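You operate a simulated robot arm through the tools that you are given. There is no shell and no other tool.

You are at the controls of a simulated robot arm. One attempt, no reset.

## Task
Light the lamp and brush the lint off the bed.
Fine: slide the stop to about 35 cm before brushing, open the lamp flap, leave the lamp on and put the brush back. Set down upright: brush. What is to be rubbed or washed off counts as gone when no trace of it is left.

The check looks at the end state, three seconds after you hand in, the way a careful person would. Anything else that was tipped, shoved, dropped, spilled or broken makes it a failure.

## Robot
A 6-joint arm with a two-finger gripper, fixed in place. Base frame: the origin is at the foot of the arm, x ahead of it, y to its left, z up; the work surface is at about z = 85. Lengths are in cm, angles in degrees, forces in N, time in s.
Its first joint turns from -166.0 to 166.0 degrees. Payload 1.71 kg.
Tool frame: the origin (TCP) lies between the finger pads and is the grasp point; the fingertips stand 2 cm ahead of it; z points along the fingers, y is the line along which they close. The gripper opens to 9.6 cm. The gripper's body begins 11.3 cm behind the TCP.
Orientation is told as [roll, pitch, yaw] about the base's x, y, z axes, in that order, counted from this pose: with the fingers straight down and closing along the base's y, the tool's x points along the base's -x, its y along +y and its z along -z.

## Interface
- The arm moves only by the tool apply_moves. Its argument "moves" is a list that holds one entry, the list of rows, each a list of 6 numbers: the shift along the tool's x, y, z in cm, then the turn, a rotation vector about the tool's x, y, z in degrees. In form: [[[tx, ty, tz, wx, wy, wz], ...]]. A call has 1 to 20 rows; each row is the pose to reach, as a shift and turn from the pose commanded when the call began, along the tool's axes at that moment. "hand" is the opening, from 0 (shut) to 1 (fully open), set as the call begins (left out, the last holds). A row lasts 0.2 s, in which the tool goes at most 5 cm and 8.6 degrees; a call with a longer step from one row to the next is refused whole, and so is a gripper value outside its range. Where a pose cannot be reached the arm comes as near as it can. A force on the tool above 90 N (or 10 N above the force at the start of the call, whichever is more), or a blocked arm, ends the call early, and 0.2 s more pass. Each finger travels about 4.5 cm/s and halts on what it meets, pressing with about 33 N; the grip force reading is that of the motor and also rises with nothing between the fingers. The clock runs only during rows and for 0.2 s after the last one: add rows that repeat a pose to give the fingers time. It gives the time, the measured TCP pose, the force on the tool (base axes), the opening and the grip force at its end, in the units of the frame above (readings bear some noise), with the torque about the TCP (base axes, N m) and any sound that the robot's microphone picked up.
- Cameras (640 x 400 px; columns grow to the right, rows downward): "scene" is fixed at [40.02, -49.86, 162.43]; the picture's right is [0.80, -0.60, 0.00], its down [-0.59, -0.79, -0.17] and it looks along [0.10, 0.13, -0.99] (base axes); focal length 330 px, centre (320, 200). "wrist" rides on the gripper at [6.6, 1.4, -14.5] in the tool frame; the picture's right is [-0.21, 0.98, 0.00], its down [-0.88, -0.18, -0.44] and it looks along [-0.43, -0.09, 0.90] (tool axes); focal length 275 px, centre (320, 200). There is no depth. A picture from a camera that has moved, and an enlarged one, comes with that camera's place and axes in the base frame and with its lens.
- capture(camera): a new picture of that camera. It takes no simulated time.
- slide_trunk(by): slides the trunk up (or, below 0, down) by that many cm; the arm rides with it, the base frame stays. It gives what a move gives, with no picture.
- zoom(camera, box): a new picture of the part [left, top, right, bottom] of that camera's present view, enlarged. It takes no simulated time.
- sign_off(): hands the job in; it is judged then, once.

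Nothing tells you positions but the pictures and the camera data. Unless the task says otherwise, let go and move clear before handing in.

The tools are called after "Request:" as name(argument=value, ...) on one line, values as JSON. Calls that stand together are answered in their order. apply_moves: Moves the arm, as the interface text tells. Its arguments: {"type":"object","properties":{"moves":{"type":"array"},"hand":{"type":"number"}},"required":["moves"]} The other tools are called the same way: slide_trunk (by) slides the trunk up or down; capture (camera) takes a picture; zoom (camera, box) takes an enlarged picture of a part of a camera's view; sign_off () hands the job in.

At the start:

```text
time_s: 0.0
tool_pos: [31.88, -38.08, 119.82]
tool_rot: [-0.2, 0.0, 0.1]
ft_force: [-0.6, -0.2, -0.7]
moment: [-0.01, 0.02, 0.02]
opening: 9.57
finger_force: 0.1
trunk travel left (down, up): [-17.5, 21.5]
```

scene: 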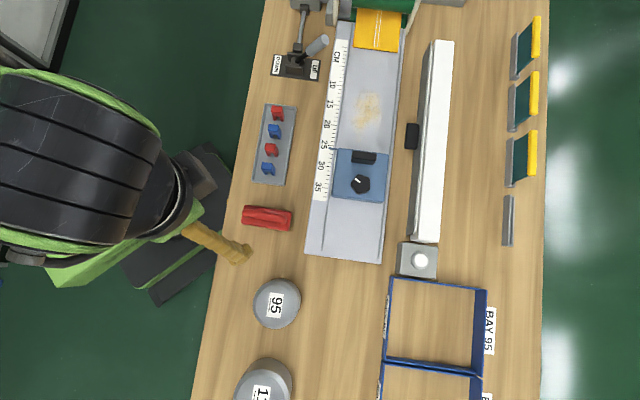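
wrist: 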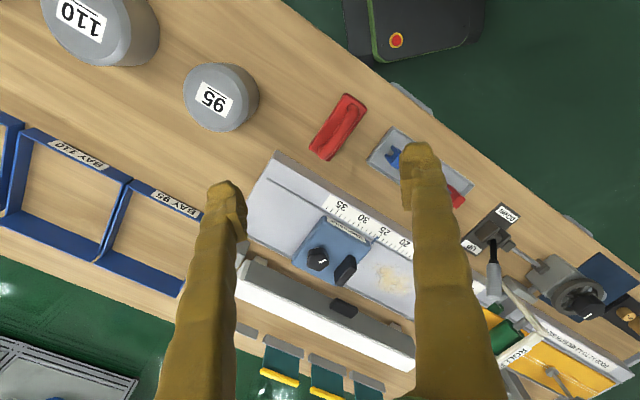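

I see a workbench with a bed (grey) with a ruler and a blue stop carriage near 30, a white lamp housing with a dark flap/knob, a push switch next to it, and a red thing that may be the brush. I'll zoom in for details before moving.

Request:
zoom(camera="scene", box=[300, 120, 460, 300])

Request:
zoom(camera="scene", box=[300, 0, 460, 130])

Request:
zoom(camera="scene", box=[220, 90, 340, 260])

Request:
zoom(camera="scene", box=[480, 0, 580, 260])

Request:
zoom(camera="wrist", box=[220, 180, 460, 400])

Request:
zoom(camera="wrist", box=[440, 180, 640, 400])

```text
2.22 times, centred on (380, 210) of scene
camera zoom: at [40.02, -49.86, 162.43], right [0.8, -0.6, 0.0], down [-0.59, -0.79, -0.17], along [0.1, 0.13, -0.99], focal length 733 px, centre (187, 178)
```

zoom: 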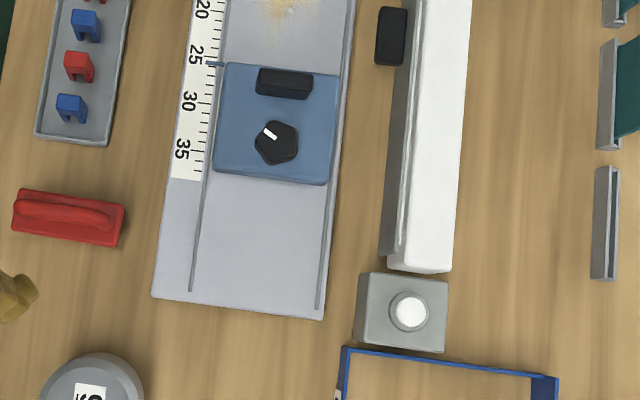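

```text
3.08 times, centred on (380, 65) of scene
camera zoom: at [40.02, -49.86, 162.43], right [0.8, -0.6, 0.0], down [-0.59, -0.79, -0.17], along [0.1, 0.13, -0.99], focal length 1015 px, centre (135, 615)
```

zoom: 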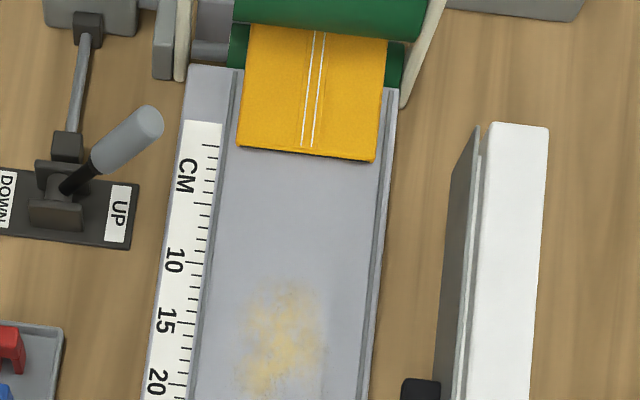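

```text
2.35 times, centred on (280, 175) of scene
camera zoom: at [40.02, -49.86, 162.43], right [0.8, -0.6, 0.0], down [-0.59, -0.79, -0.17], along [0.1, 0.13, -0.99], focal length 776 px, centre (414, 259)
```

zoom: 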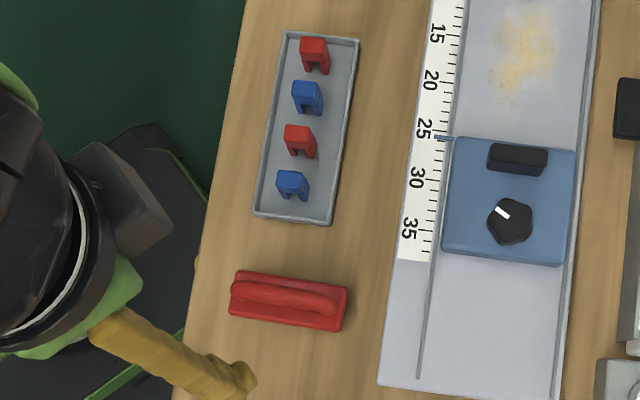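

```text
1.54 times, centred on (530, 130) of scene
camera zoom: at [40.02, -49.86, 162.43], right [0.8, -0.6, 0.0], down [-0.59, -0.79, -0.17], along [0.1, 0.13, -0.99], focal length 508 px, centre (-3, 308)
```

zoom: 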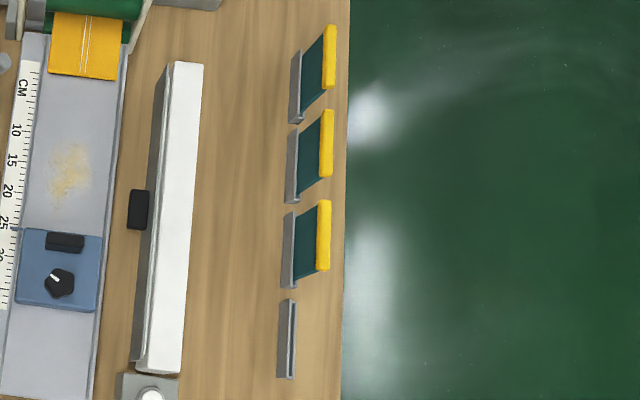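

```text
1.82 times, centred on (340, 290) of wrist
camera zoom: at [25.47, -36.63, 134.41], right [0.21, 0.98, 0.0], down [0.88, -0.18, 0.44], along [0.43, -0.09, -0.9], focal length 500 px, centre (284, 36)
```

zoom: 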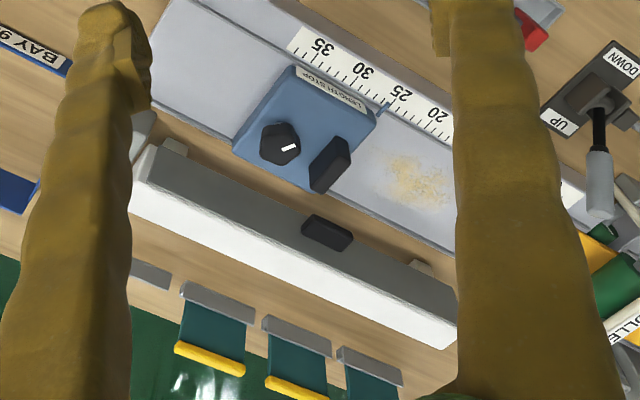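

```text
1.82 times, centred on (540, 290) of wrist
camera zoom: at [25.47, -36.63, 134.41], right [0.21, 0.98, 0.0], down [0.88, -0.18, 0.44], along [0.43, -0.09, -0.9], focal length 500 px, centre (-80, 36)
```

zoom: 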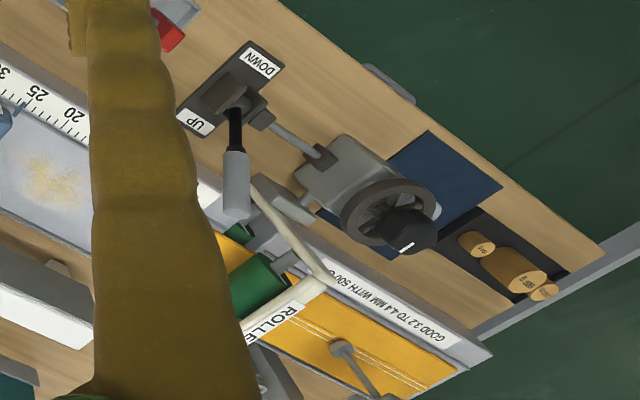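

The bench runs at about 45° to the base axes. The stop carriage (with a black grip and a knob) is near (58,-41), the red brush near (36,-36), the lamp near (73,-45) and its button near (57,-64). I'll turn the tool to line up with the bench and look again.

Request:
apply_moves(moves=[[[0, 0, 0, 0, 0, 7.5], [0, 0, 0, 0, 0, 15], [0, 0, 0, 0, 0, 22.5], [0, 0, 0, 0, 0, 30], [0, 0, 0, 0, 0, 37.5], [0, 0, 0, 0, 0, 45]]])

Request:
capture(camera="wrist")

Request:
capture(camera="scene")

```text
time_s: 1.4
tool_pos: [30.28, -37.98, 120.2]
tool_rot: [0.5, -0.6, -45.1]
ft_force: [0.6, 0.3, 0.0]
moment: [0.02, 0.03, -0.01]
opening: 9.59
finger_force: 0.0
trunk travel left (down, up): [-17.5, 21.5]
```

```text
taken
camera wrist: at [26.46, -32.38, 134.77], right [0.84, 0.54, 0.01], down [0.48, -0.75, 0.45], along [0.25, -0.37, -0.89], focal length 275 px, centre (320, 200)
```

wrist: 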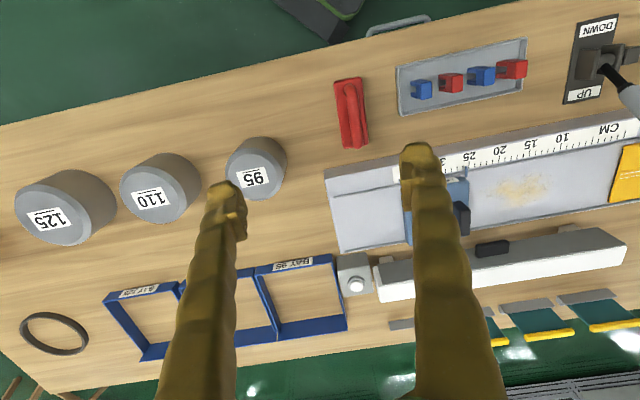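

```text
taken
```

scene: 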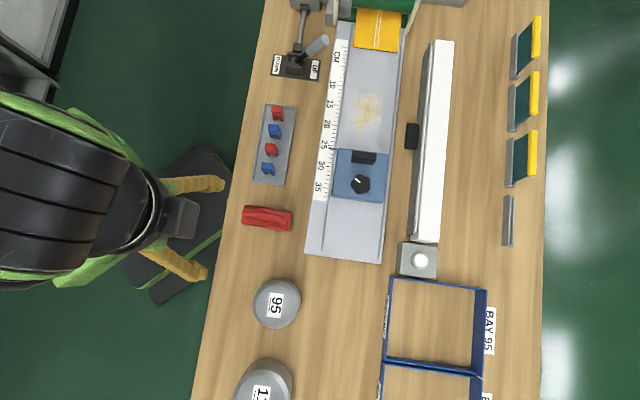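

The tool is now aligned with the bench. I'll move closer to look at the stop, the knob and the lamp flap.

Request:
apply_moves(moves=[[[-2.4, 2, 2, 0, 0, 0], [-4.8, 4, 4, 0, 0, 0], [-7.2, 6, 6, 0, 0, 0], [-9.6, 8, 8, 0, 0, 0], [-12, 10, 10, 0, 0, 0], [-12, 10, 10, 0, 0, 0]]])

Request:
capture(camera="wrist")

```text
time_s: 2.8
tool_pos: [46.02, -39.41, 110.53]
tool_rot: [0.5, -0.6, -44.9]
ft_force: [0.0, 0.1, -0.1]
moment: [0.01, 0.07, -0.03]
opening: 9.6
finger_force: 0.1
trunk travel left (down, up): [-17.5, 21.5]
```

```text
taken
camera wrist: at [42.2, -33.71, 125.0], right [0.84, 0.55, 0.01], down [0.48, -0.75, 0.45], along [0.26, -0.37, -0.89], focal length 275 px, centre (320, 200)
```

wrist: 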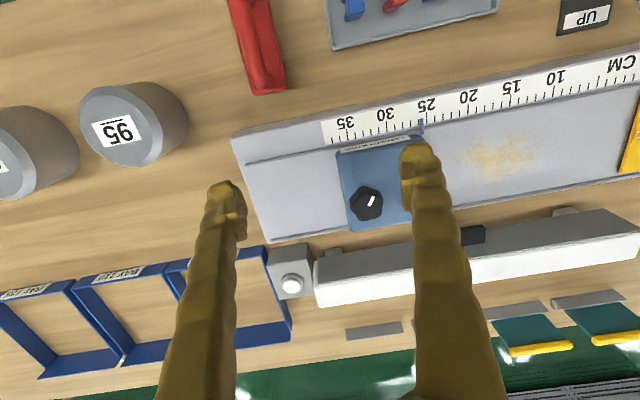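

The pointer reads about 25. I'll zoom in on the stop, lamp and brush from here.

Request:
zoom(camera="wrist", box=[310, 100, 450, 240])

Request:
zoom(camera="scene", box=[310, 130, 410, 220])

Request:
zoom(camera="scene", box=[390, 30, 470, 150])

Request:
zoom(camera="scene", box=[390, 140, 470, 290])

```text
2.86 times, centred on (380, 170) of wrist
camera zoom: at [42.2, -33.71, 125.0], right [0.84, 0.55, 0.01], down [0.48, -0.75, 0.45], along [0.26, -0.37, -0.89], focal length 786 px, centre (149, 286)
```

zoom: 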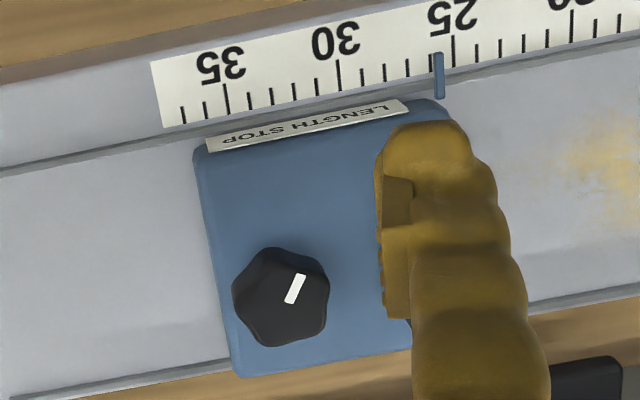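

```text
4.44 times, centred on (360, 175) of scene
camera zoom: at [40.02, -49.86, 162.43], right [0.8, -0.6, 0.0], down [-0.59, -0.79, -0.17], along [0.1, 0.13, -0.99], focal length 1466 px, centre (142, 311)
```

zoom: 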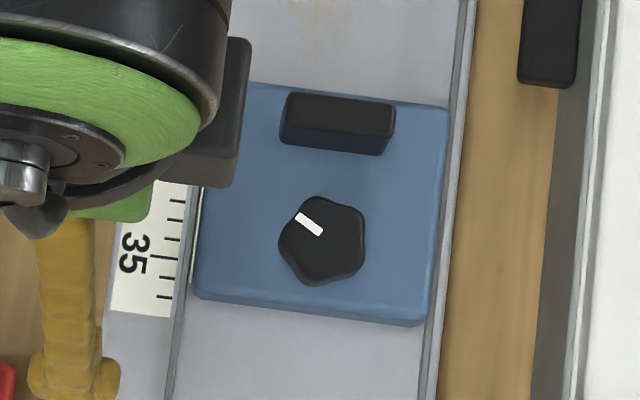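

```text
3.33 times, centred on (430, 90) of scene
camera zoom: at [40.02, -49.86, 162.43], right [0.8, -0.6, 0.0], down [-0.59, -0.79, -0.17], along [0.1, 0.13, -0.99], focal length 1100 px, centre (-47, 567)
```

zoom: 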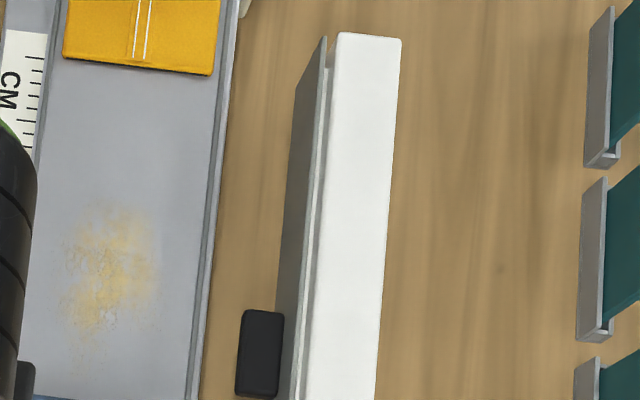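

```text
2.67 times, centred on (430, 215) of scene
camera zoom: at [40.02, -49.86, 162.43], right [0.8, -0.6, 0.0], down [-0.59, -0.79, -0.17], along [0.1, 0.13, -0.99], focal length 880 px, centre (27, 160)
```

zoom: 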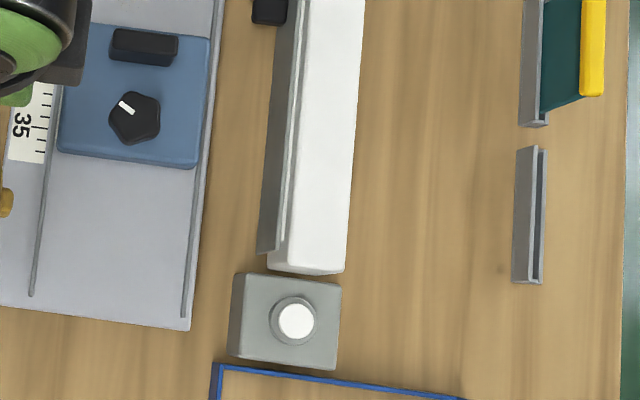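

The flap is a grey plate on the lamp's near side with a black tab. I'll tilt the tool towards horizontal to see the lamp front and the knob from the side.

Request:
apply_moves(moves=[[[0, 1, -0.5, 0, -7.5, 0], [0, 2, -1, 0, -15, 0], [0, 3, -1.5, 0, -22.5, 0], [0, 4, -2, 0, -30, 0], [0, 5, -2.5, 0, -37.5, 0], [0, 6, -3, 0, -45, 0], [0, 7, -3, 0, -52.5, 0], [0, 8, -3, 0, -60, 0], [0, 9, -3, 0, -67.5, 0], [0, 10, -3, 0, -75, 0], [0, 10, -3, 0, -75, 0]]])

Request:
capture(camera="wrist")

Request:
capture(camera="scene")

```text
time_s: 5.2
tool_pos: [53.05, -32.38, 113.6]
tool_rot: [2.2, -75.7, -47.1]
ft_force: [-0.2, 0.0, 0.0]
moment: [0.0, 0.02, -0.01]
opening: 9.61
finger_force: 0.0
trunk travel left (down, up): [-17.5, 21.5]
```

```text
taken
camera wrist: at [43.05, -20.28, 110.82], right [0.73, 0.66, 0.21], down [-0.29, 0.01, 0.96], along [0.62, -0.76, 0.2], focal length 275 px, centre (320, 200)
```

wrist: 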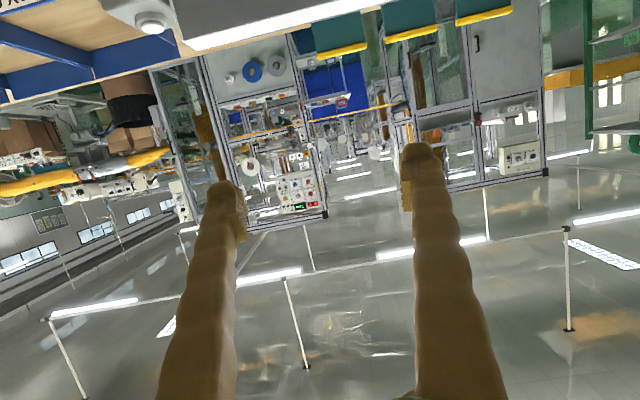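

```text
taken
```

scene: 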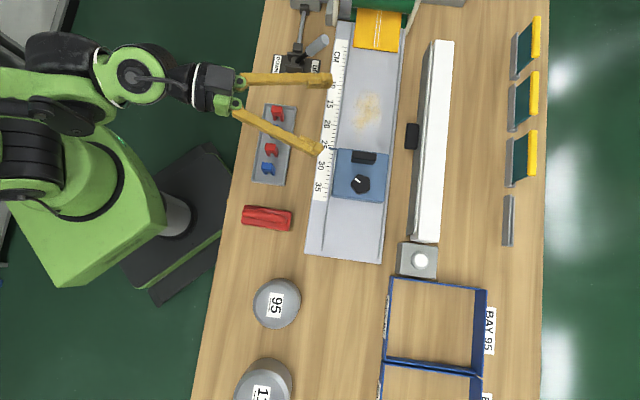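

The wrist camera hangs below the gripper when tilted, so I over-tilted. I'll come back to about 40° tilt and lower to view the lamp front obliquely.

Request:
apply_moves(moves=[[[2.9, 0.6, 1.1, 0, 7, 0], [5.8, 1.2, 2.2, 0, 14, 0], [8.7, 1.8, 3.3, 0, 21, 0], [11.6, 2.4, 4.4, 0, 28, 0], [14.5, 3, 5.5, 0, 35, 0], [14.5, 3, 5.5, 0, 35, 0]]])

Request:
capture(camera="wrist")

```text
time_s: 6.6
tool_pos: [56.77, -30.96, 98.23]
tool_rot: [0.7, -40.5, -45.5]
ft_force: [-0.3, 0.2, -0.1]
moment: [0.01, 0.0, 0.0]
opening: 9.63
finger_force: 0.1
trunk travel left (down, up): [-17.5, 21.5]
```

```text
taken
camera wrist: at [47.63, -19.87, 104.97], right [0.8, 0.58, 0.14], down [0.13, -0.4, 0.91], along [0.58, -0.71, -0.4], focal length 275 px, centre (320, 200)
```

wrist: 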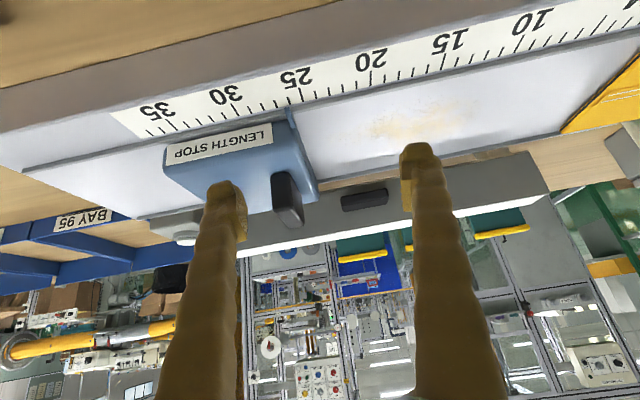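

Request:
zoom(camera="wrist", box=[260, 130, 420, 260])

Request:
zoom(camera="wrist", box=[400, 130, 560, 260])

Request:
zoom(camera="wrist", box=[120, 110, 280, 270])

```text
3.08 times, centred on (340, 195) of wrist
camera zoom: at [47.63, -19.87, 104.97], right [0.8, 0.58, 0.14], down [0.13, -0.4, 0.91], along [0.58, -0.71, -0.4], focal length 847 px, centre (258, 215)
```

zoom: 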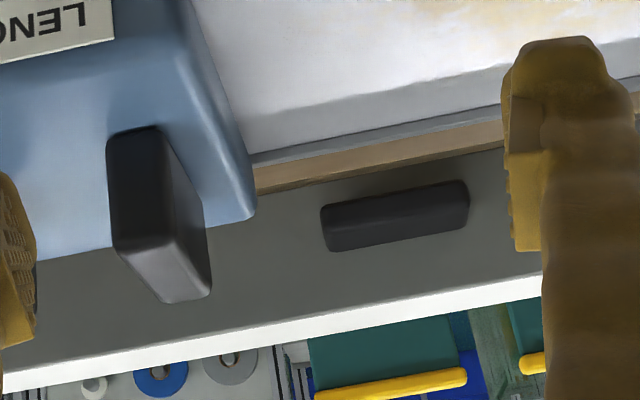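

```text
3.08 times, centred on (480, 195) of wrist
camera zoom: at [47.63, -19.87, 104.97], right [0.8, 0.58, 0.14], down [0.13, -0.4, 0.91], along [0.58, -0.71, -0.4], focal length 847 px, centre (-172, 215)
```

zoom: 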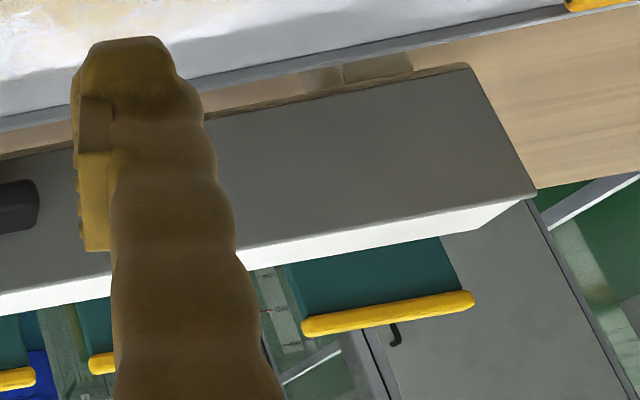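

```text
2.50 times, centred on (200, 190) of wrist
camera zoom: at [47.63, -19.87, 104.97], right [0.8, 0.58, 0.14], down [0.13, -0.4, 0.91], along [0.58, -0.71, -0.4], focal length 688 px, centre (620, 225)
```

zoom: 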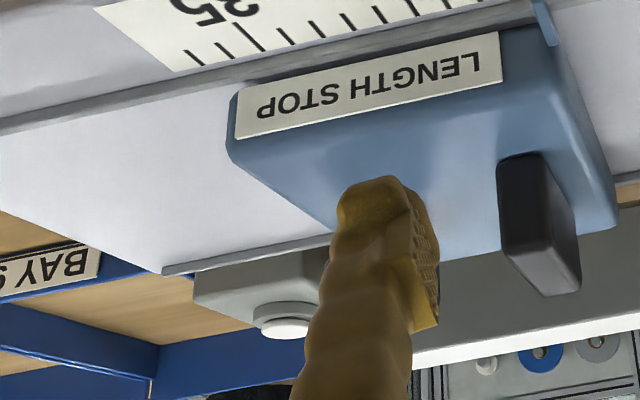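

The flap seems to cover the lamp's near face with the tab mid-height at roughly a=80 (away from robot), z≈92; I need to find the hinge side. I'll lift, then move in closer for a look, staying over the stop's handle.

Request:
apply_moves(moves=[[[-1.9, 0, -2.3, 0, 0, 0], [-3.86, 0, -4.6, 0, 0, 0], [-7.2, 0, -1.9, 0, 0, 0], [-10.9, 0, 1.2, 0, 0, 0], [-14.58, 0, 4.4, 0, 0, 0], [-14.58, 0, 4.4, 0, 0, 0]]])

Request:
capture(camera="wrist")

Request:
zoom(camera="wrist", box=[240, 20, 440, 160])

```text
time_s: 8.0
tool_pos: [66.17, -41.49, 104.18]
tool_rot: [0.7, -40.6, -45.4]
ft_force: [0.4, 0.3, 0.4]
moment: [0.0, 0.02, 0.0]
opening: 9.58
finger_force: 0.0
trunk travel left (down, up): [-17.5, 21.5]
```

```text
taken
camera wrist: at [57.0, -30.33, 110.92], right [0.8, 0.58, 0.14], down [0.13, -0.4, 0.91], along [0.58, -0.71, -0.4], focal length 275 px, centre (320, 200)
```

wrist: 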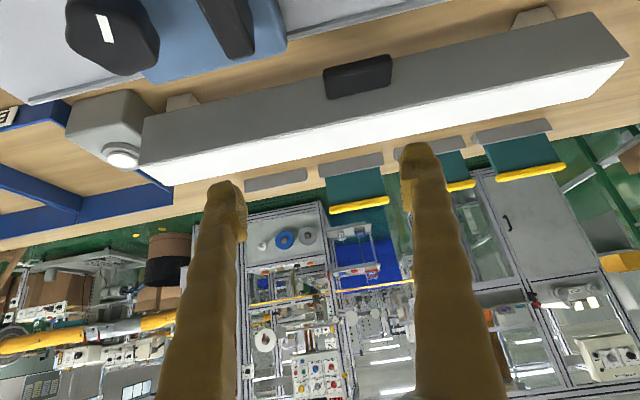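

```text
2.86 times, centred on (340, 90) of wrist
camera zoom: at [57.0, -30.33, 110.92], right [0.8, 0.58, 0.14], down [0.13, -0.4, 0.91], along [0.58, -0.71, -0.4], focal length 786 px, centre (263, 514)
```

zoom: 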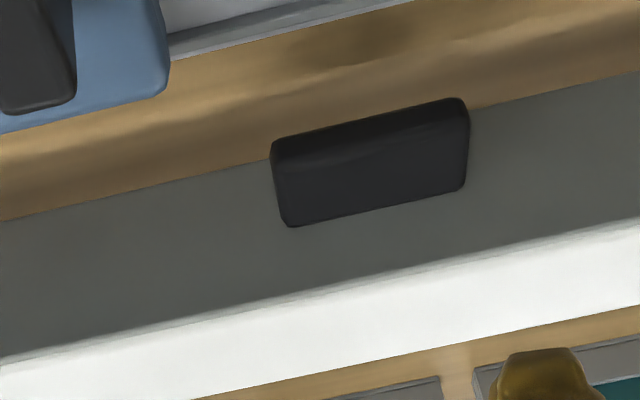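

The tab sits low on the flap, so the hinge should be along the lamp's top edge; it should lift outward and up. First I'll deal with the stop: zooming on the ruler and knob for accurate positions.

Request:
zoom(camera="scene", box=[300, 130, 400, 270])

Request:
zoom(camera="wrist", box=[20, 0, 300, 120])

Request:
zoom(camera="wrist", box=[480, 0, 640, 110])

```text
2.86 times, centred on (350, 200) of scene
camera zoom: at [40.02, -49.86, 162.43], right [0.8, -0.6, 0.0], down [-0.59, -0.79, -0.17], along [0.1, 0.13, -0.99], focal length 942 px, centre (234, 200)
```

zoom: 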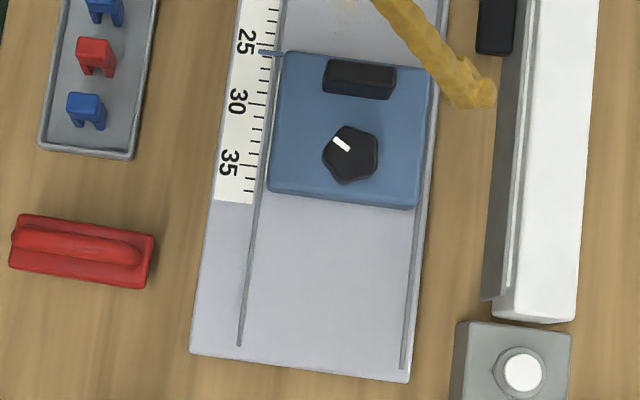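

```text
2.29 times, centred on (160, 60) of wrist
camera zoom: at [57.0, -30.33, 110.92], right [0.8, 0.58, 0.14], down [0.13, -0.4, 0.91], along [0.58, -0.71, -0.4], focal length 629 px, centre (686, 520)
```

zoom: 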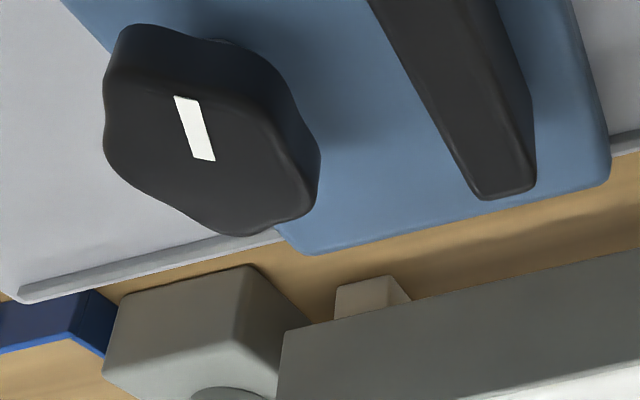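

```text
3.64 times, centred on (560, 55) of wrist
camera zoom: at [57.0, -30.33, 110.92], right [0.8, 0.58, 0.14], down [0.13, -0.4, 0.91], along [0.58, -0.71, -0.4], focal length 1001 px, centre (-553, 727)
```

zoom: 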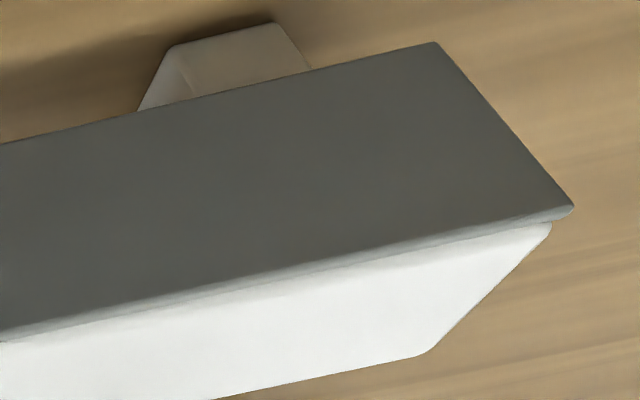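

The stop's black grip is at about a≈70, b≈14.5 (bench axes), top near z≈96.5, with the pointer near 26. I'll bring the tool vertical above it with the gripper partly closed so that it clears the knob.

Request:
apply_moves(moves=[[[0.7, -0.6, -1.07, 0, 8.1, 0], [1.4, -1.2, -2.14, 0, 16.2, 0], [2.1, -1.8, -3.2, 0, 24.3, 0], [2.8, -2.4, -4.27, 0, 32.4, 0], [3.46, -2.95, -5.34, 0, 40.5, 0], [3.46, -2.95, -5.34, 0, 40.5, 0]]], hand=0.42)

Request:
capture(camera="wrist")

Request:
capture(camera="scene")

```text
time_s: 9.4
tool_pos: [59.83, -38.92, 106.09]
tool_rot: [0.5, 0.1, -45.0]
ft_force: [0.5, -0.7, -1.0]
moment: [0.02, 0.03, -0.02]
opening: 4.06
finger_force: 0.1
trunk travel left (down, up): [-17.5, 21.5]
```

```text
taken
camera wrist: at [56.11, -33.5, 120.67], right [0.84, 0.55, 0.01], down [0.49, -0.75, 0.44], along [0.25, -0.37, -0.9], focal length 275 px, centre (320, 200)
```

wrist: 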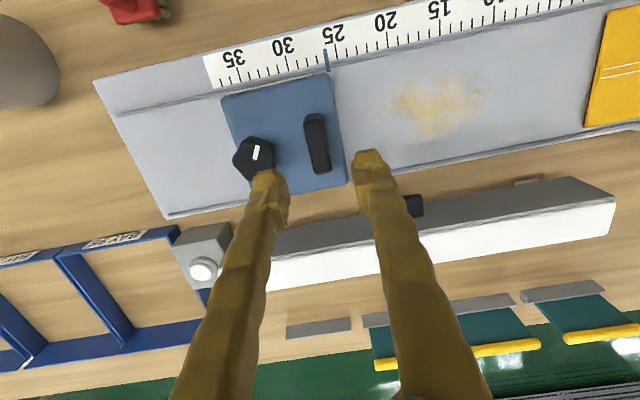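

```text
taken
```

scene: 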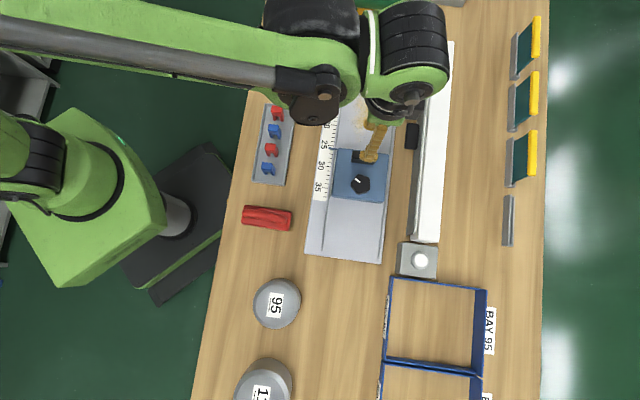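

Request:
zoom(camera="wrist", box=[210, 40, 370, 200])

```text
2.50 times, centred on (290, 120) of wrist
camera zoom: at [56.11, -33.5, 120.67], right [0.84, 0.55, 0.01], down [0.49, -0.75, 0.44], along [0.25, -0.37, -0.9], focal length 688 px, centre (395, 400)
```

zoom: 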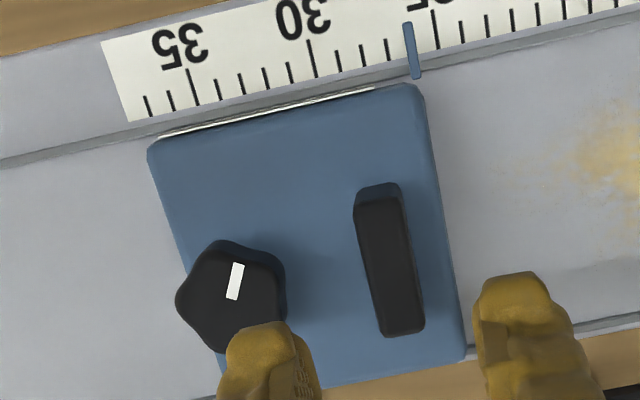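

The grip is centred at a≈69.7, b≈14.6, almost directly under the tool. I'll descend around it.

Request:
apply_moves(moves=[[[0, -0.1, 3.5, 0, 0, 0], [0, -0.15, 7, 0, 0, 0], [0, -0.15, 9.5, 0, 0, 0], [0, -0.15, 10.9, 0, 0, 0], [0, -0.15, 10.9, 0, 0, 0]]])

Request:
zoom(camera="wrist", box=[160, 0, 480, 200])

```text
time_s: 10.6
tool_pos: [59.74, -38.96, 95.19]
tool_rot: [0.5, -0.2, -44.9]
ft_force: [0.0, -0.2, -0.3]
moment: [-0.03, -0.04, 0.02]
opening: 4.01
finger_force: 0.0
trunk travel left (down, up): [-17.5, 21.5]
```

```text
2.00 times, centred on (320, 100) of wrist
camera zoom: at [55.96, -33.46, 109.74], right [0.84, 0.55, 0.01], down [0.49, -0.75, 0.44], along [0.25, -0.37, -0.9], focal length 551 px, centre (320, 400)
```

zoom: 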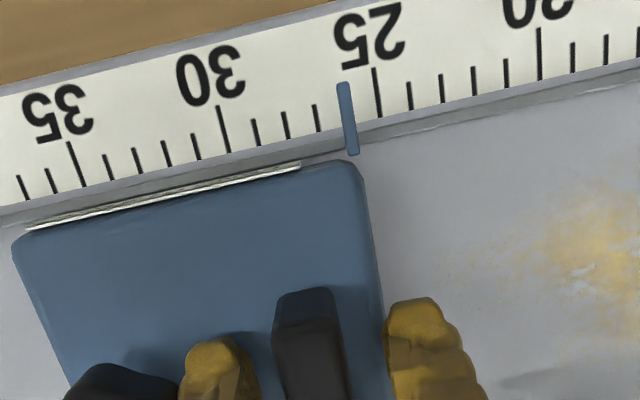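

The fingers straddle the grip; the pointer reads 26. Closing now.

Request:
apply_moves(moves=[[[0, 0, 0, 0, 0, 0], [0, 0, 0, 0, 0, 0], [0, 0, 0, 0, 0, 0], [0, 0, 0, 0, 0, 0]]], hand=0)

```text
time_s: 11.6
tool_pos: [59.75, -39.0, 95.23]
tool_rot: [0.5, -0.1, -45.0]
ft_force: [-1.9, -0.3, -4.9]
moment: [-0.01, 0.05, -0.04]
opening: 1.74
finger_force: 34.8
trunk travel left (down, up): [-17.5, 21.5]
```

Gripped (1.74 cm). I'll try a small slide towards higher numbers to see whether it is clamped.

Request:
apply_moves(moves=[[[0, -0.3, 0, 0, 0, 0], [0, -0.6, 0, 0, 0, 0], [0, -1.0, 0, 0, 0, 0]]])

Request:
zoom(camera="wrist", box=[160, 0, 480, 200])

```text
time_s: 12.4
tool_pos: [59.03, -39.66, 95.22]
tool_rot: [0.5, -0.1, -45.0]
ft_force: [-9.7, 8.9, -12.8]
moment: [-0.01, 0.0, 0.01]
opening: 1.69
finger_force: 34.4
trunk travel left (down, up): [-17.5, 21.5]
```

```text
2.00 times, centred on (320, 100) of wrist
camera zoom: at [55.29, -34.15, 109.75], right [0.84, 0.55, 0.01], down [0.49, -0.75, 0.44], along [0.25, -0.37, -0.9], focal length 551 px, centre (320, 400)
```

zoom: 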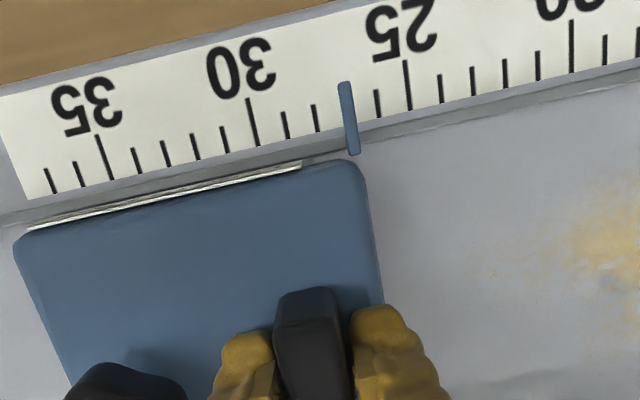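

It slides freely: the pointer went from 26 to 27. I'll continue, relieving the small side load.

Request:
apply_moves(moves=[[[0.1, -0.7, 0.05, 0, 0, 0], [0.1, -1.4, 0.05, 0, 0, 0], [0.1, -2.2, 0.05, 0, 0, 0], [0.1, -3.0, 0.05, 0, 0, 0]]])

```text
time_s: 13.4
tool_pos: [56.76, -41.79, 95.22]
tool_rot: [0.5, -0.2, -45.0]
ft_force: [-7.0, 4.6, 18.7]
moment: [0.28, 0.26, -0.01]
opening: 1.7
finger_force: 35.0
trunk travel left (down, up): [-17.5, 21.5]
```

Request:
apply_moves(moves=[[[0.04, -0.8, -0.03, 0, 0, 0], [0.06, -1.6, -0.03, 0, 0, 0], [0.08, -2.4, -0.03, 0, 0, 0], [0.08, -3.2, -0.03, 0, 0, 0], [0.08, -4.0, -0.03, 0, 0, 0], [0.08, -4.6, -0.03, 0, 0, 0]]])

Request:
zoom(camera="wrist", box=[160, 0, 480, 200])

```text
time_s: 14.8
tool_pos: [53.61, -45.17, 95.17]
tool_rot: [0.6, -0.2, -44.9]
ft_force: [11.6, -13.9, 33.0]
moment: [-0.2, -0.19, -0.01]
opening: 1.71
finger_force: 35.0
trunk travel left (down, up): [-17.5, 21.5]
```

```text
2.00 times, centred on (320, 100) of wrist
camera zoom: at [49.84, -39.56, 109.72], right [0.84, 0.55, 0.01], down [0.49, -0.75, 0.45], along [0.25, -0.37, -0.9], focal length 551 px, centre (320, 400)
```

zoom: 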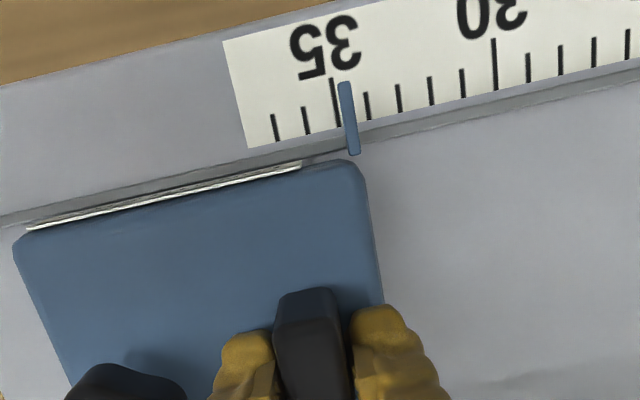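

The pointer is at about 34.6; a last 0.35 cm nudge with the side load relaxed.

Request:
apply_moves(moves=[[[-0.04, -0.2, -0.04, 0, 0, 0], [-0.06, -0.36, -0.06, 0, 0, 0], [-0.06, -0.36, -0.06, 0, 0, 0]]])

Request:
zoom(camera="wrist", box=[160, 0, 480, 200])

```text
time_s: 15.6
tool_pos: [53.42, -45.27, 95.23]
tool_rot: [0.5, -0.1, -45.0]
ft_force: [2.0, -1.1, 17.1]
moment: [0.03, 0.01, -0.01]
opening: 1.71
finger_force: 34.6
trunk travel left (down, up): [-17.5, 21.5]
```

```text
2.00 times, centred on (320, 100) of wrist
camera zoom: at [49.64, -39.78, 109.72], right [0.84, 0.55, 0.01], down [0.49, -0.75, 0.44], along [0.25, -0.37, -0.9], focal length 551 px, centre (320, 400)
```

zoom: 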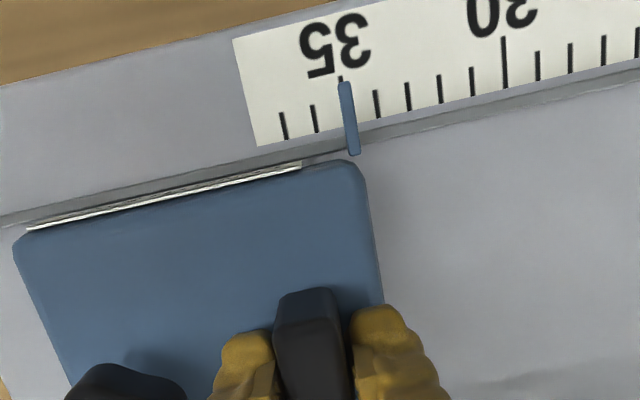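

The pointer sits on 35. Releasing and lifting away.

Request:
apply_moves(moves=[[[0, 0, 0, 0, 0, 0], [0, 0, 0, 0, 0, 0], [0, 0, 0, 0, 0, 0], [0, 0, -3, 0, 0, 0], [0, 0, -7, 0, 0, 0], [0, 0, -11, 0, 0, 0], [0, 0, -11, 0, 0, 0]]], hand=0.4)

Request:
capture(camera="wrist")

Request:
zoom(camera="scene", box=[230, 100, 450, 290])

```text
time_s: 17.2
tool_pos: [53.3, -45.35, 106.32]
tool_rot: [0.5, -0.1, -44.9]
ft_force: [-0.4, 0.0, -0.9]
moment: [-0.04, -0.03, 0.03]
opening: 3.85
finger_force: 0.0
trunk travel left (down, up): [-17.5, 21.5]
```

```text
taken
camera wrist: at [49.58, -39.8, 120.86], right [0.84, 0.55, 0.01], down [0.49, -0.75, 0.45], along [0.25, -0.37, -0.9], focal length 275 px, centre (320, 200)
```

wrist: 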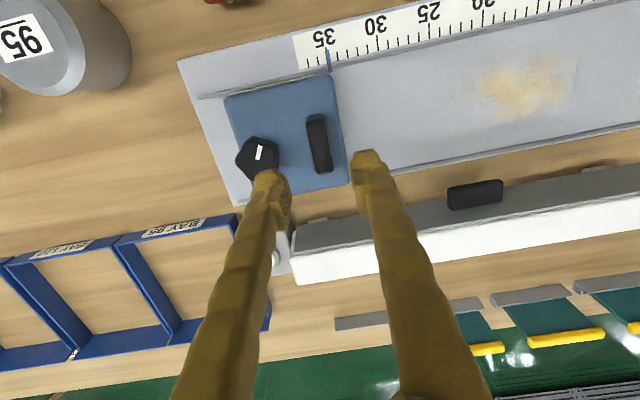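

```text
2.11 times, centred on (340, 195) of scene
camera zoom: at [40.02, -49.86, 162.43], right [0.8, -0.6, 0.0], down [-0.59, -0.79, -0.17], along [0.1, 0.13, -0.99], focal length 694 px, centre (278, 210)
```

zoom: 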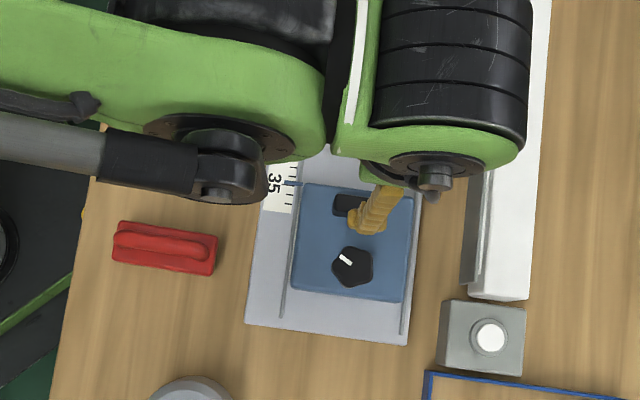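

The stop is set at 35. Now the flap: I'll measure the tab more accurately from here before approaching.

Request:
zoom(camera="wrist", box=[400, 140, 560, 260])

Request:
zoom(camera="scene", box=[390, 100, 450, 170])

```text
3.33 times, centred on (480, 200) of wrist
camera zoom: at [49.58, -39.8, 120.86], right [0.84, 0.55, 0.01], down [0.49, -0.75, 0.45], along [0.25, -0.37, -0.9], focal length 918 px, centre (-213, 200)
```

zoom: 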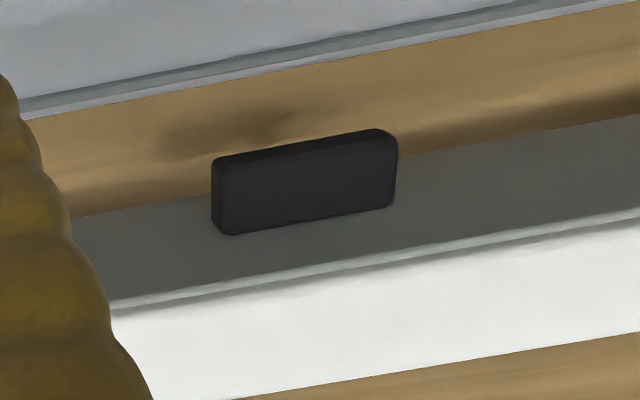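

```text
5.71 times, centred on (420, 135) of scene
camera zoom: at [40.02, -49.86, 162.43], right [0.8, -0.6, 0.0], down [-0.59, -0.79, -0.17], along [0.1, 0.13, -0.99], focal length 1885 px, centre (-251, 571)
```

zoom: 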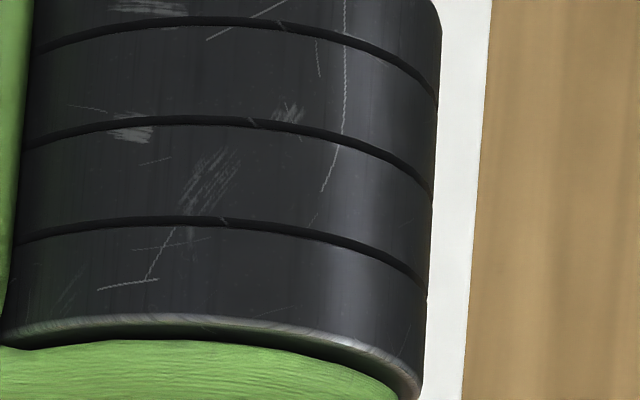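

The tab spans b≈18.6–24.6, a≈78.6–81.2, z≈91.8–92.8. I'll go above it with the gripper fully open, then take it by its two ends.

Request:
apply_moves(moves=[[[-2, 3.3, 0, 0, 0, 0], [-4, 6.6, 0, 0, 0, 0], [-6, 9.9, 0, 0, 0, 0], [-8, 13, 0, 0, 0, 0], [-9.84, 16.1, 0, 0, 0, 0], [-9.84, 16.1, 0, 0, 0, 0]]], hand=1)

Request:
capture(camera="wrist")

Request:
capture(camera="scene")

```text
time_s: 18.6
tool_pos: [71.66, -40.63, 106.47]
tool_rot: [0.6, -0.1, -44.9]
ft_force: [0.9, -0.9, 0.1]
moment: [-0.04, 0.08, 0.02]
opening: 9.59
finger_force: 0.1
trunk travel left (down, up): [-17.5, 21.5]
```

```text
taken
camera wrist: at [67.9, -35.14, 120.91], right [0.84, 0.55, 0.01], down [0.49, -0.75, 0.44], along [0.25, -0.37, -0.9], focal length 275 px, centre (320, 200)
```

wrist: 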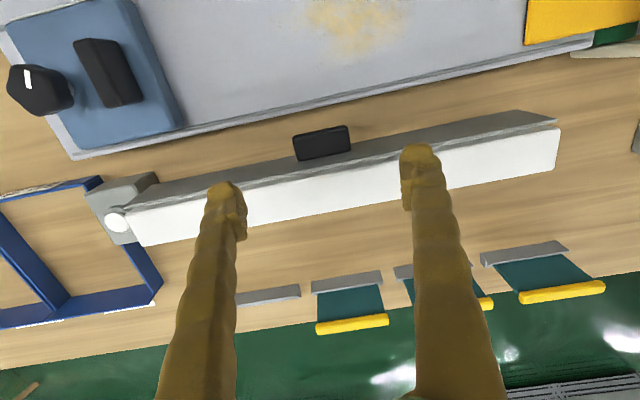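

```text
taken
```

scene: 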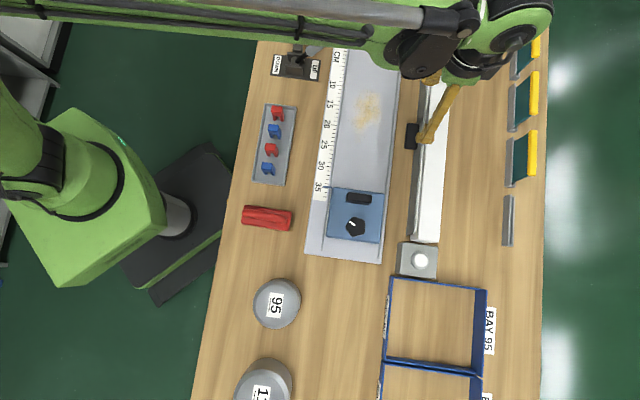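

Request:
zoom(camera="wrist", box=[260, 90, 400, 190])

```text
4.00 times, centred on (330, 140) of wrist
camera zoom: at [67.9, -35.14, 120.91], right [0.84, 0.55, 0.01], down [0.49, -0.75, 0.44], along [0.25, -0.37, -0.9], focal length 1101 px, centre (280, 440)
```

zoom: 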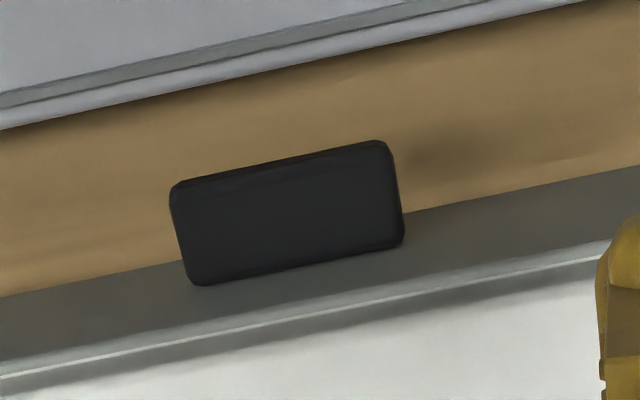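

The tab centre is close to a≈80.1, b≈21.9, so I'm nearly above it. Descending along its ends.

Request:
apply_moves(moves=[[[-0.3, 0, 4, 0, 0, 0], [-0.4, 0, 8, 0, 0, 0], [-0.4, 0, 11, 0, 0, 0], [-0.4, 0, 12.8, 0, 0, 0], [-0.4, 0, 12.8, 0, 0, 0]]])

Request:
capture(camera="wrist")

```text
time_s: 19.8
tool_pos: [71.9, -41.09, 93.47]
tool_rot: [0.5, -0.1, -44.9]
ft_force: [0.5, -0.3, 0.3]
moment: [-0.01, 0.04, 0.01]
opening: 9.58
finger_force: 0.1
trunk travel left (down, up): [-17.5, 21.5]
```

```text
taken
camera wrist: at [68.28, -35.57, 107.96], right [0.84, 0.55, 0.01], down [0.49, -0.75, 0.44], along [0.25, -0.37, -0.9], focal length 275 px, centre (320, 200)
```

wrist: 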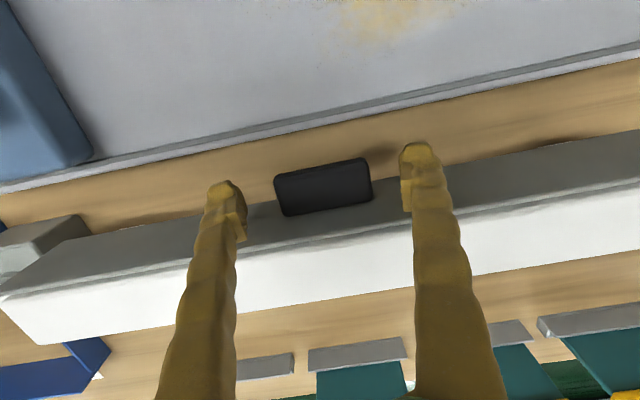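

The tab is centred between the fingertips. Closing on its ends.

Request:
apply_moves(moves=[[[0, 0, 0, 0, 0, 0], [0, 0, 0, 0, 0, 0], [0, 0, 0, 0, 0, 0], [0, 0, 0, 0, 0, 0]]], hand=0)

Request:
zoom(camera="wrist", box=[200, 100, 440, 260])

```text
time_s: 20.8
tool_pos: [72.04, -40.85, 93.37]
tool_rot: [0.5, -0.1, -44.9]
ft_force: [12.9, 7.3, 6.0]
moment: [0.26, -0.29, 0.0]
opening: 5.91
finger_force: 34.6
trunk travel left (down, up): [-17.5, 21.5]
```

```text
2.50 times, centred on (320, 180) of wrist
camera zoom: at [68.35, -35.47, 108.0], right [0.84, 0.55, 0.01], down [0.49, -0.75, 0.44], along [0.25, -0.37, -0.9], focal length 688 px, centre (320, 250)
```

zoom: 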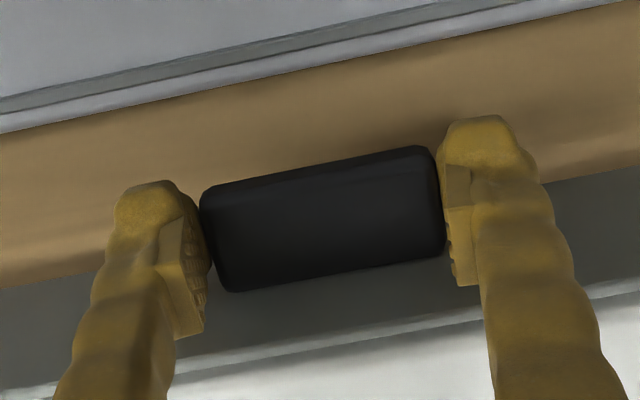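

Gripped on both ends (5.9 cm). I'll try a small outward-and-up pull to test the hinge direction.

Request:
apply_moves(moves=[[[0.2, 0.1, -0.1, 0, 0, 0], [0.4, 0.1, -0.25, 0, 0, 0], [0.4, 0.1, -0.25, 0, 0, 0]]])

Request:
zoom(camera="wrist", box=[200, 100, 440, 260])

```text
time_s: 21.6
tool_pos: [72.03, -40.87, 93.64]
tool_rot: [0.5, -0.1, -45.0]
ft_force: [23.0, -11.1, -9.3]
moment: [0.28, 0.36, -0.12]
opening: 5.88
finger_force: 34.8
trunk travel left (down, up): [-17.5, 21.5]
```

```text
2.50 times, centred on (320, 180) of wrist
camera zoom: at [68.22, -35.3, 108.12], right [0.84, 0.55, 0.01], down [0.49, -0.75, 0.44], along [0.25, -0.37, -0.9], focal length 688 px, centre (320, 250)
```

zoom: 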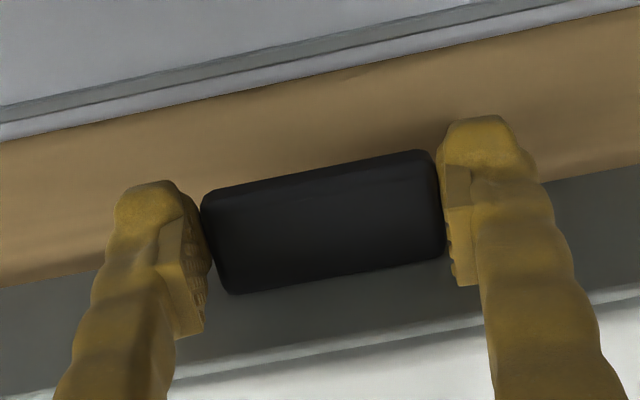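

The tab resists with about 24 N outward and didn't visibly move; it may have a catch. I'll look closer at the flap edges before pulling more.

Request:
capture(camera="wrist")

Request:
capture(camera="scene")

Request:
zoom(camera="scene", box=[395, 120, 455, 250])

```text
taken
camera wrist: at [68.22, -35.3, 108.12], right [0.84, 0.55, 0.01], down [0.49, -0.75, 0.44], along [0.25, -0.37, -0.9], focal length 275 px, centre (320, 200)
```

wrist: 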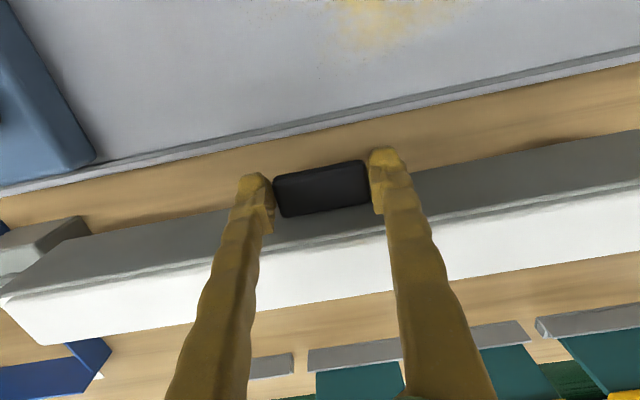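

```text
taken
```

scene: 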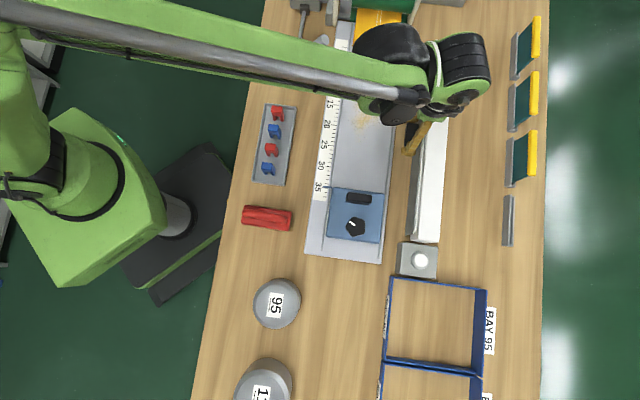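

```text
3.08 times, centred on (425, 185) of scene
camera zoom: at [40.02, -49.86, 162.43], right [0.8, -0.6, 0.0], down [-0.59, -0.79, -0.17], along [0.1, 0.13, -0.99], focal length 1015 px, centre (-3, 246)
```

zoom: 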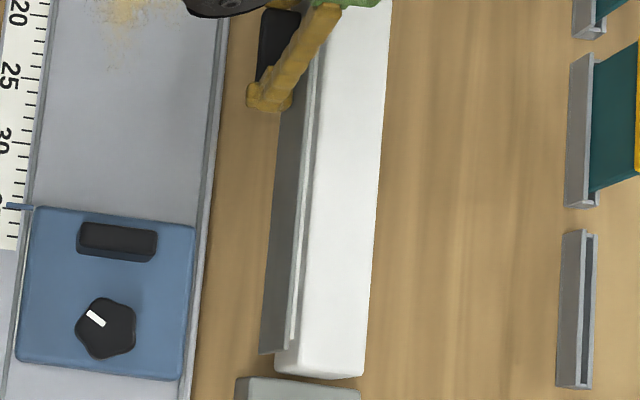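

The flap's lower edge has moved out about 0.3 cm, so it is top-hinged with some stiffness. I'll follow the arc further.

Request:
apply_moves(moves=[[[0.2, 0, -0.12, 0, 0, 0], [0.4, 0, -0.3, 0, 0, 0], [0.6, 0, -0.5, 0, 0, 0], [0.8, 0, -0.75, 0, 0, 0], [0.95, 0, -0.95, 0, 0, 0]]])

Request:
zoom(camera="wrist", box=[200, 100, 440, 260])

Request:
zoom(camera="scene", box=[395, 120, 455, 250])

```text
time_s: 22.8
tool_pos: [71.29, -40.15, 94.63]
tool_rot: [0.4, 0.1, -45.0]
ft_force: [12.9, -5.6, -17.6]
moment: [0.46, 0.3, 0.02]
opening: 5.91
finger_force: 34.7
trunk travel left (down, up): [-17.5, 21.5]
```

```text
2.50 times, centred on (320, 180) of wrist
camera zoom: at [67.56, -34.66, 109.22], right [0.84, 0.55, 0.01], down [0.49, -0.75, 0.44], along [0.25, -0.37, -0.9], focal length 688 px, centre (320, 250)
```

zoom: 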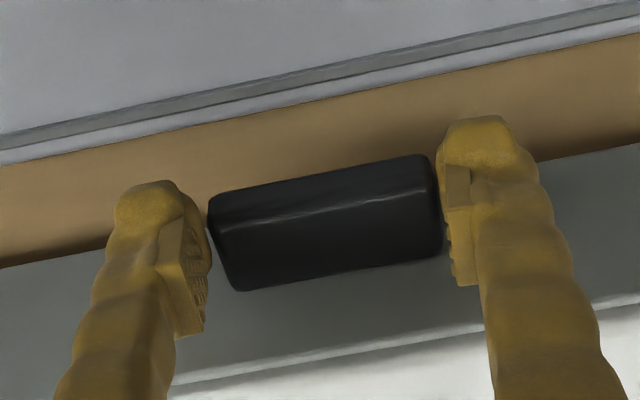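

```text
3.08 times, centred on (425, 185) of scene
camera zoom: at [40.02, -49.86, 162.43], right [0.8, -0.6, 0.0], down [-0.59, -0.79, -0.17], along [0.1, 0.13, -0.99], focal length 1015 px, centre (-3, 246)
```

zoom: 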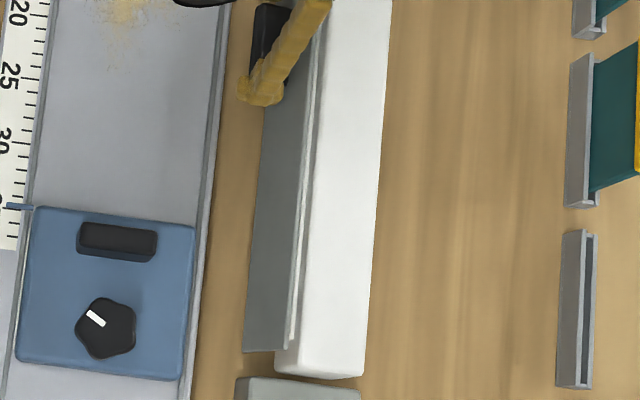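

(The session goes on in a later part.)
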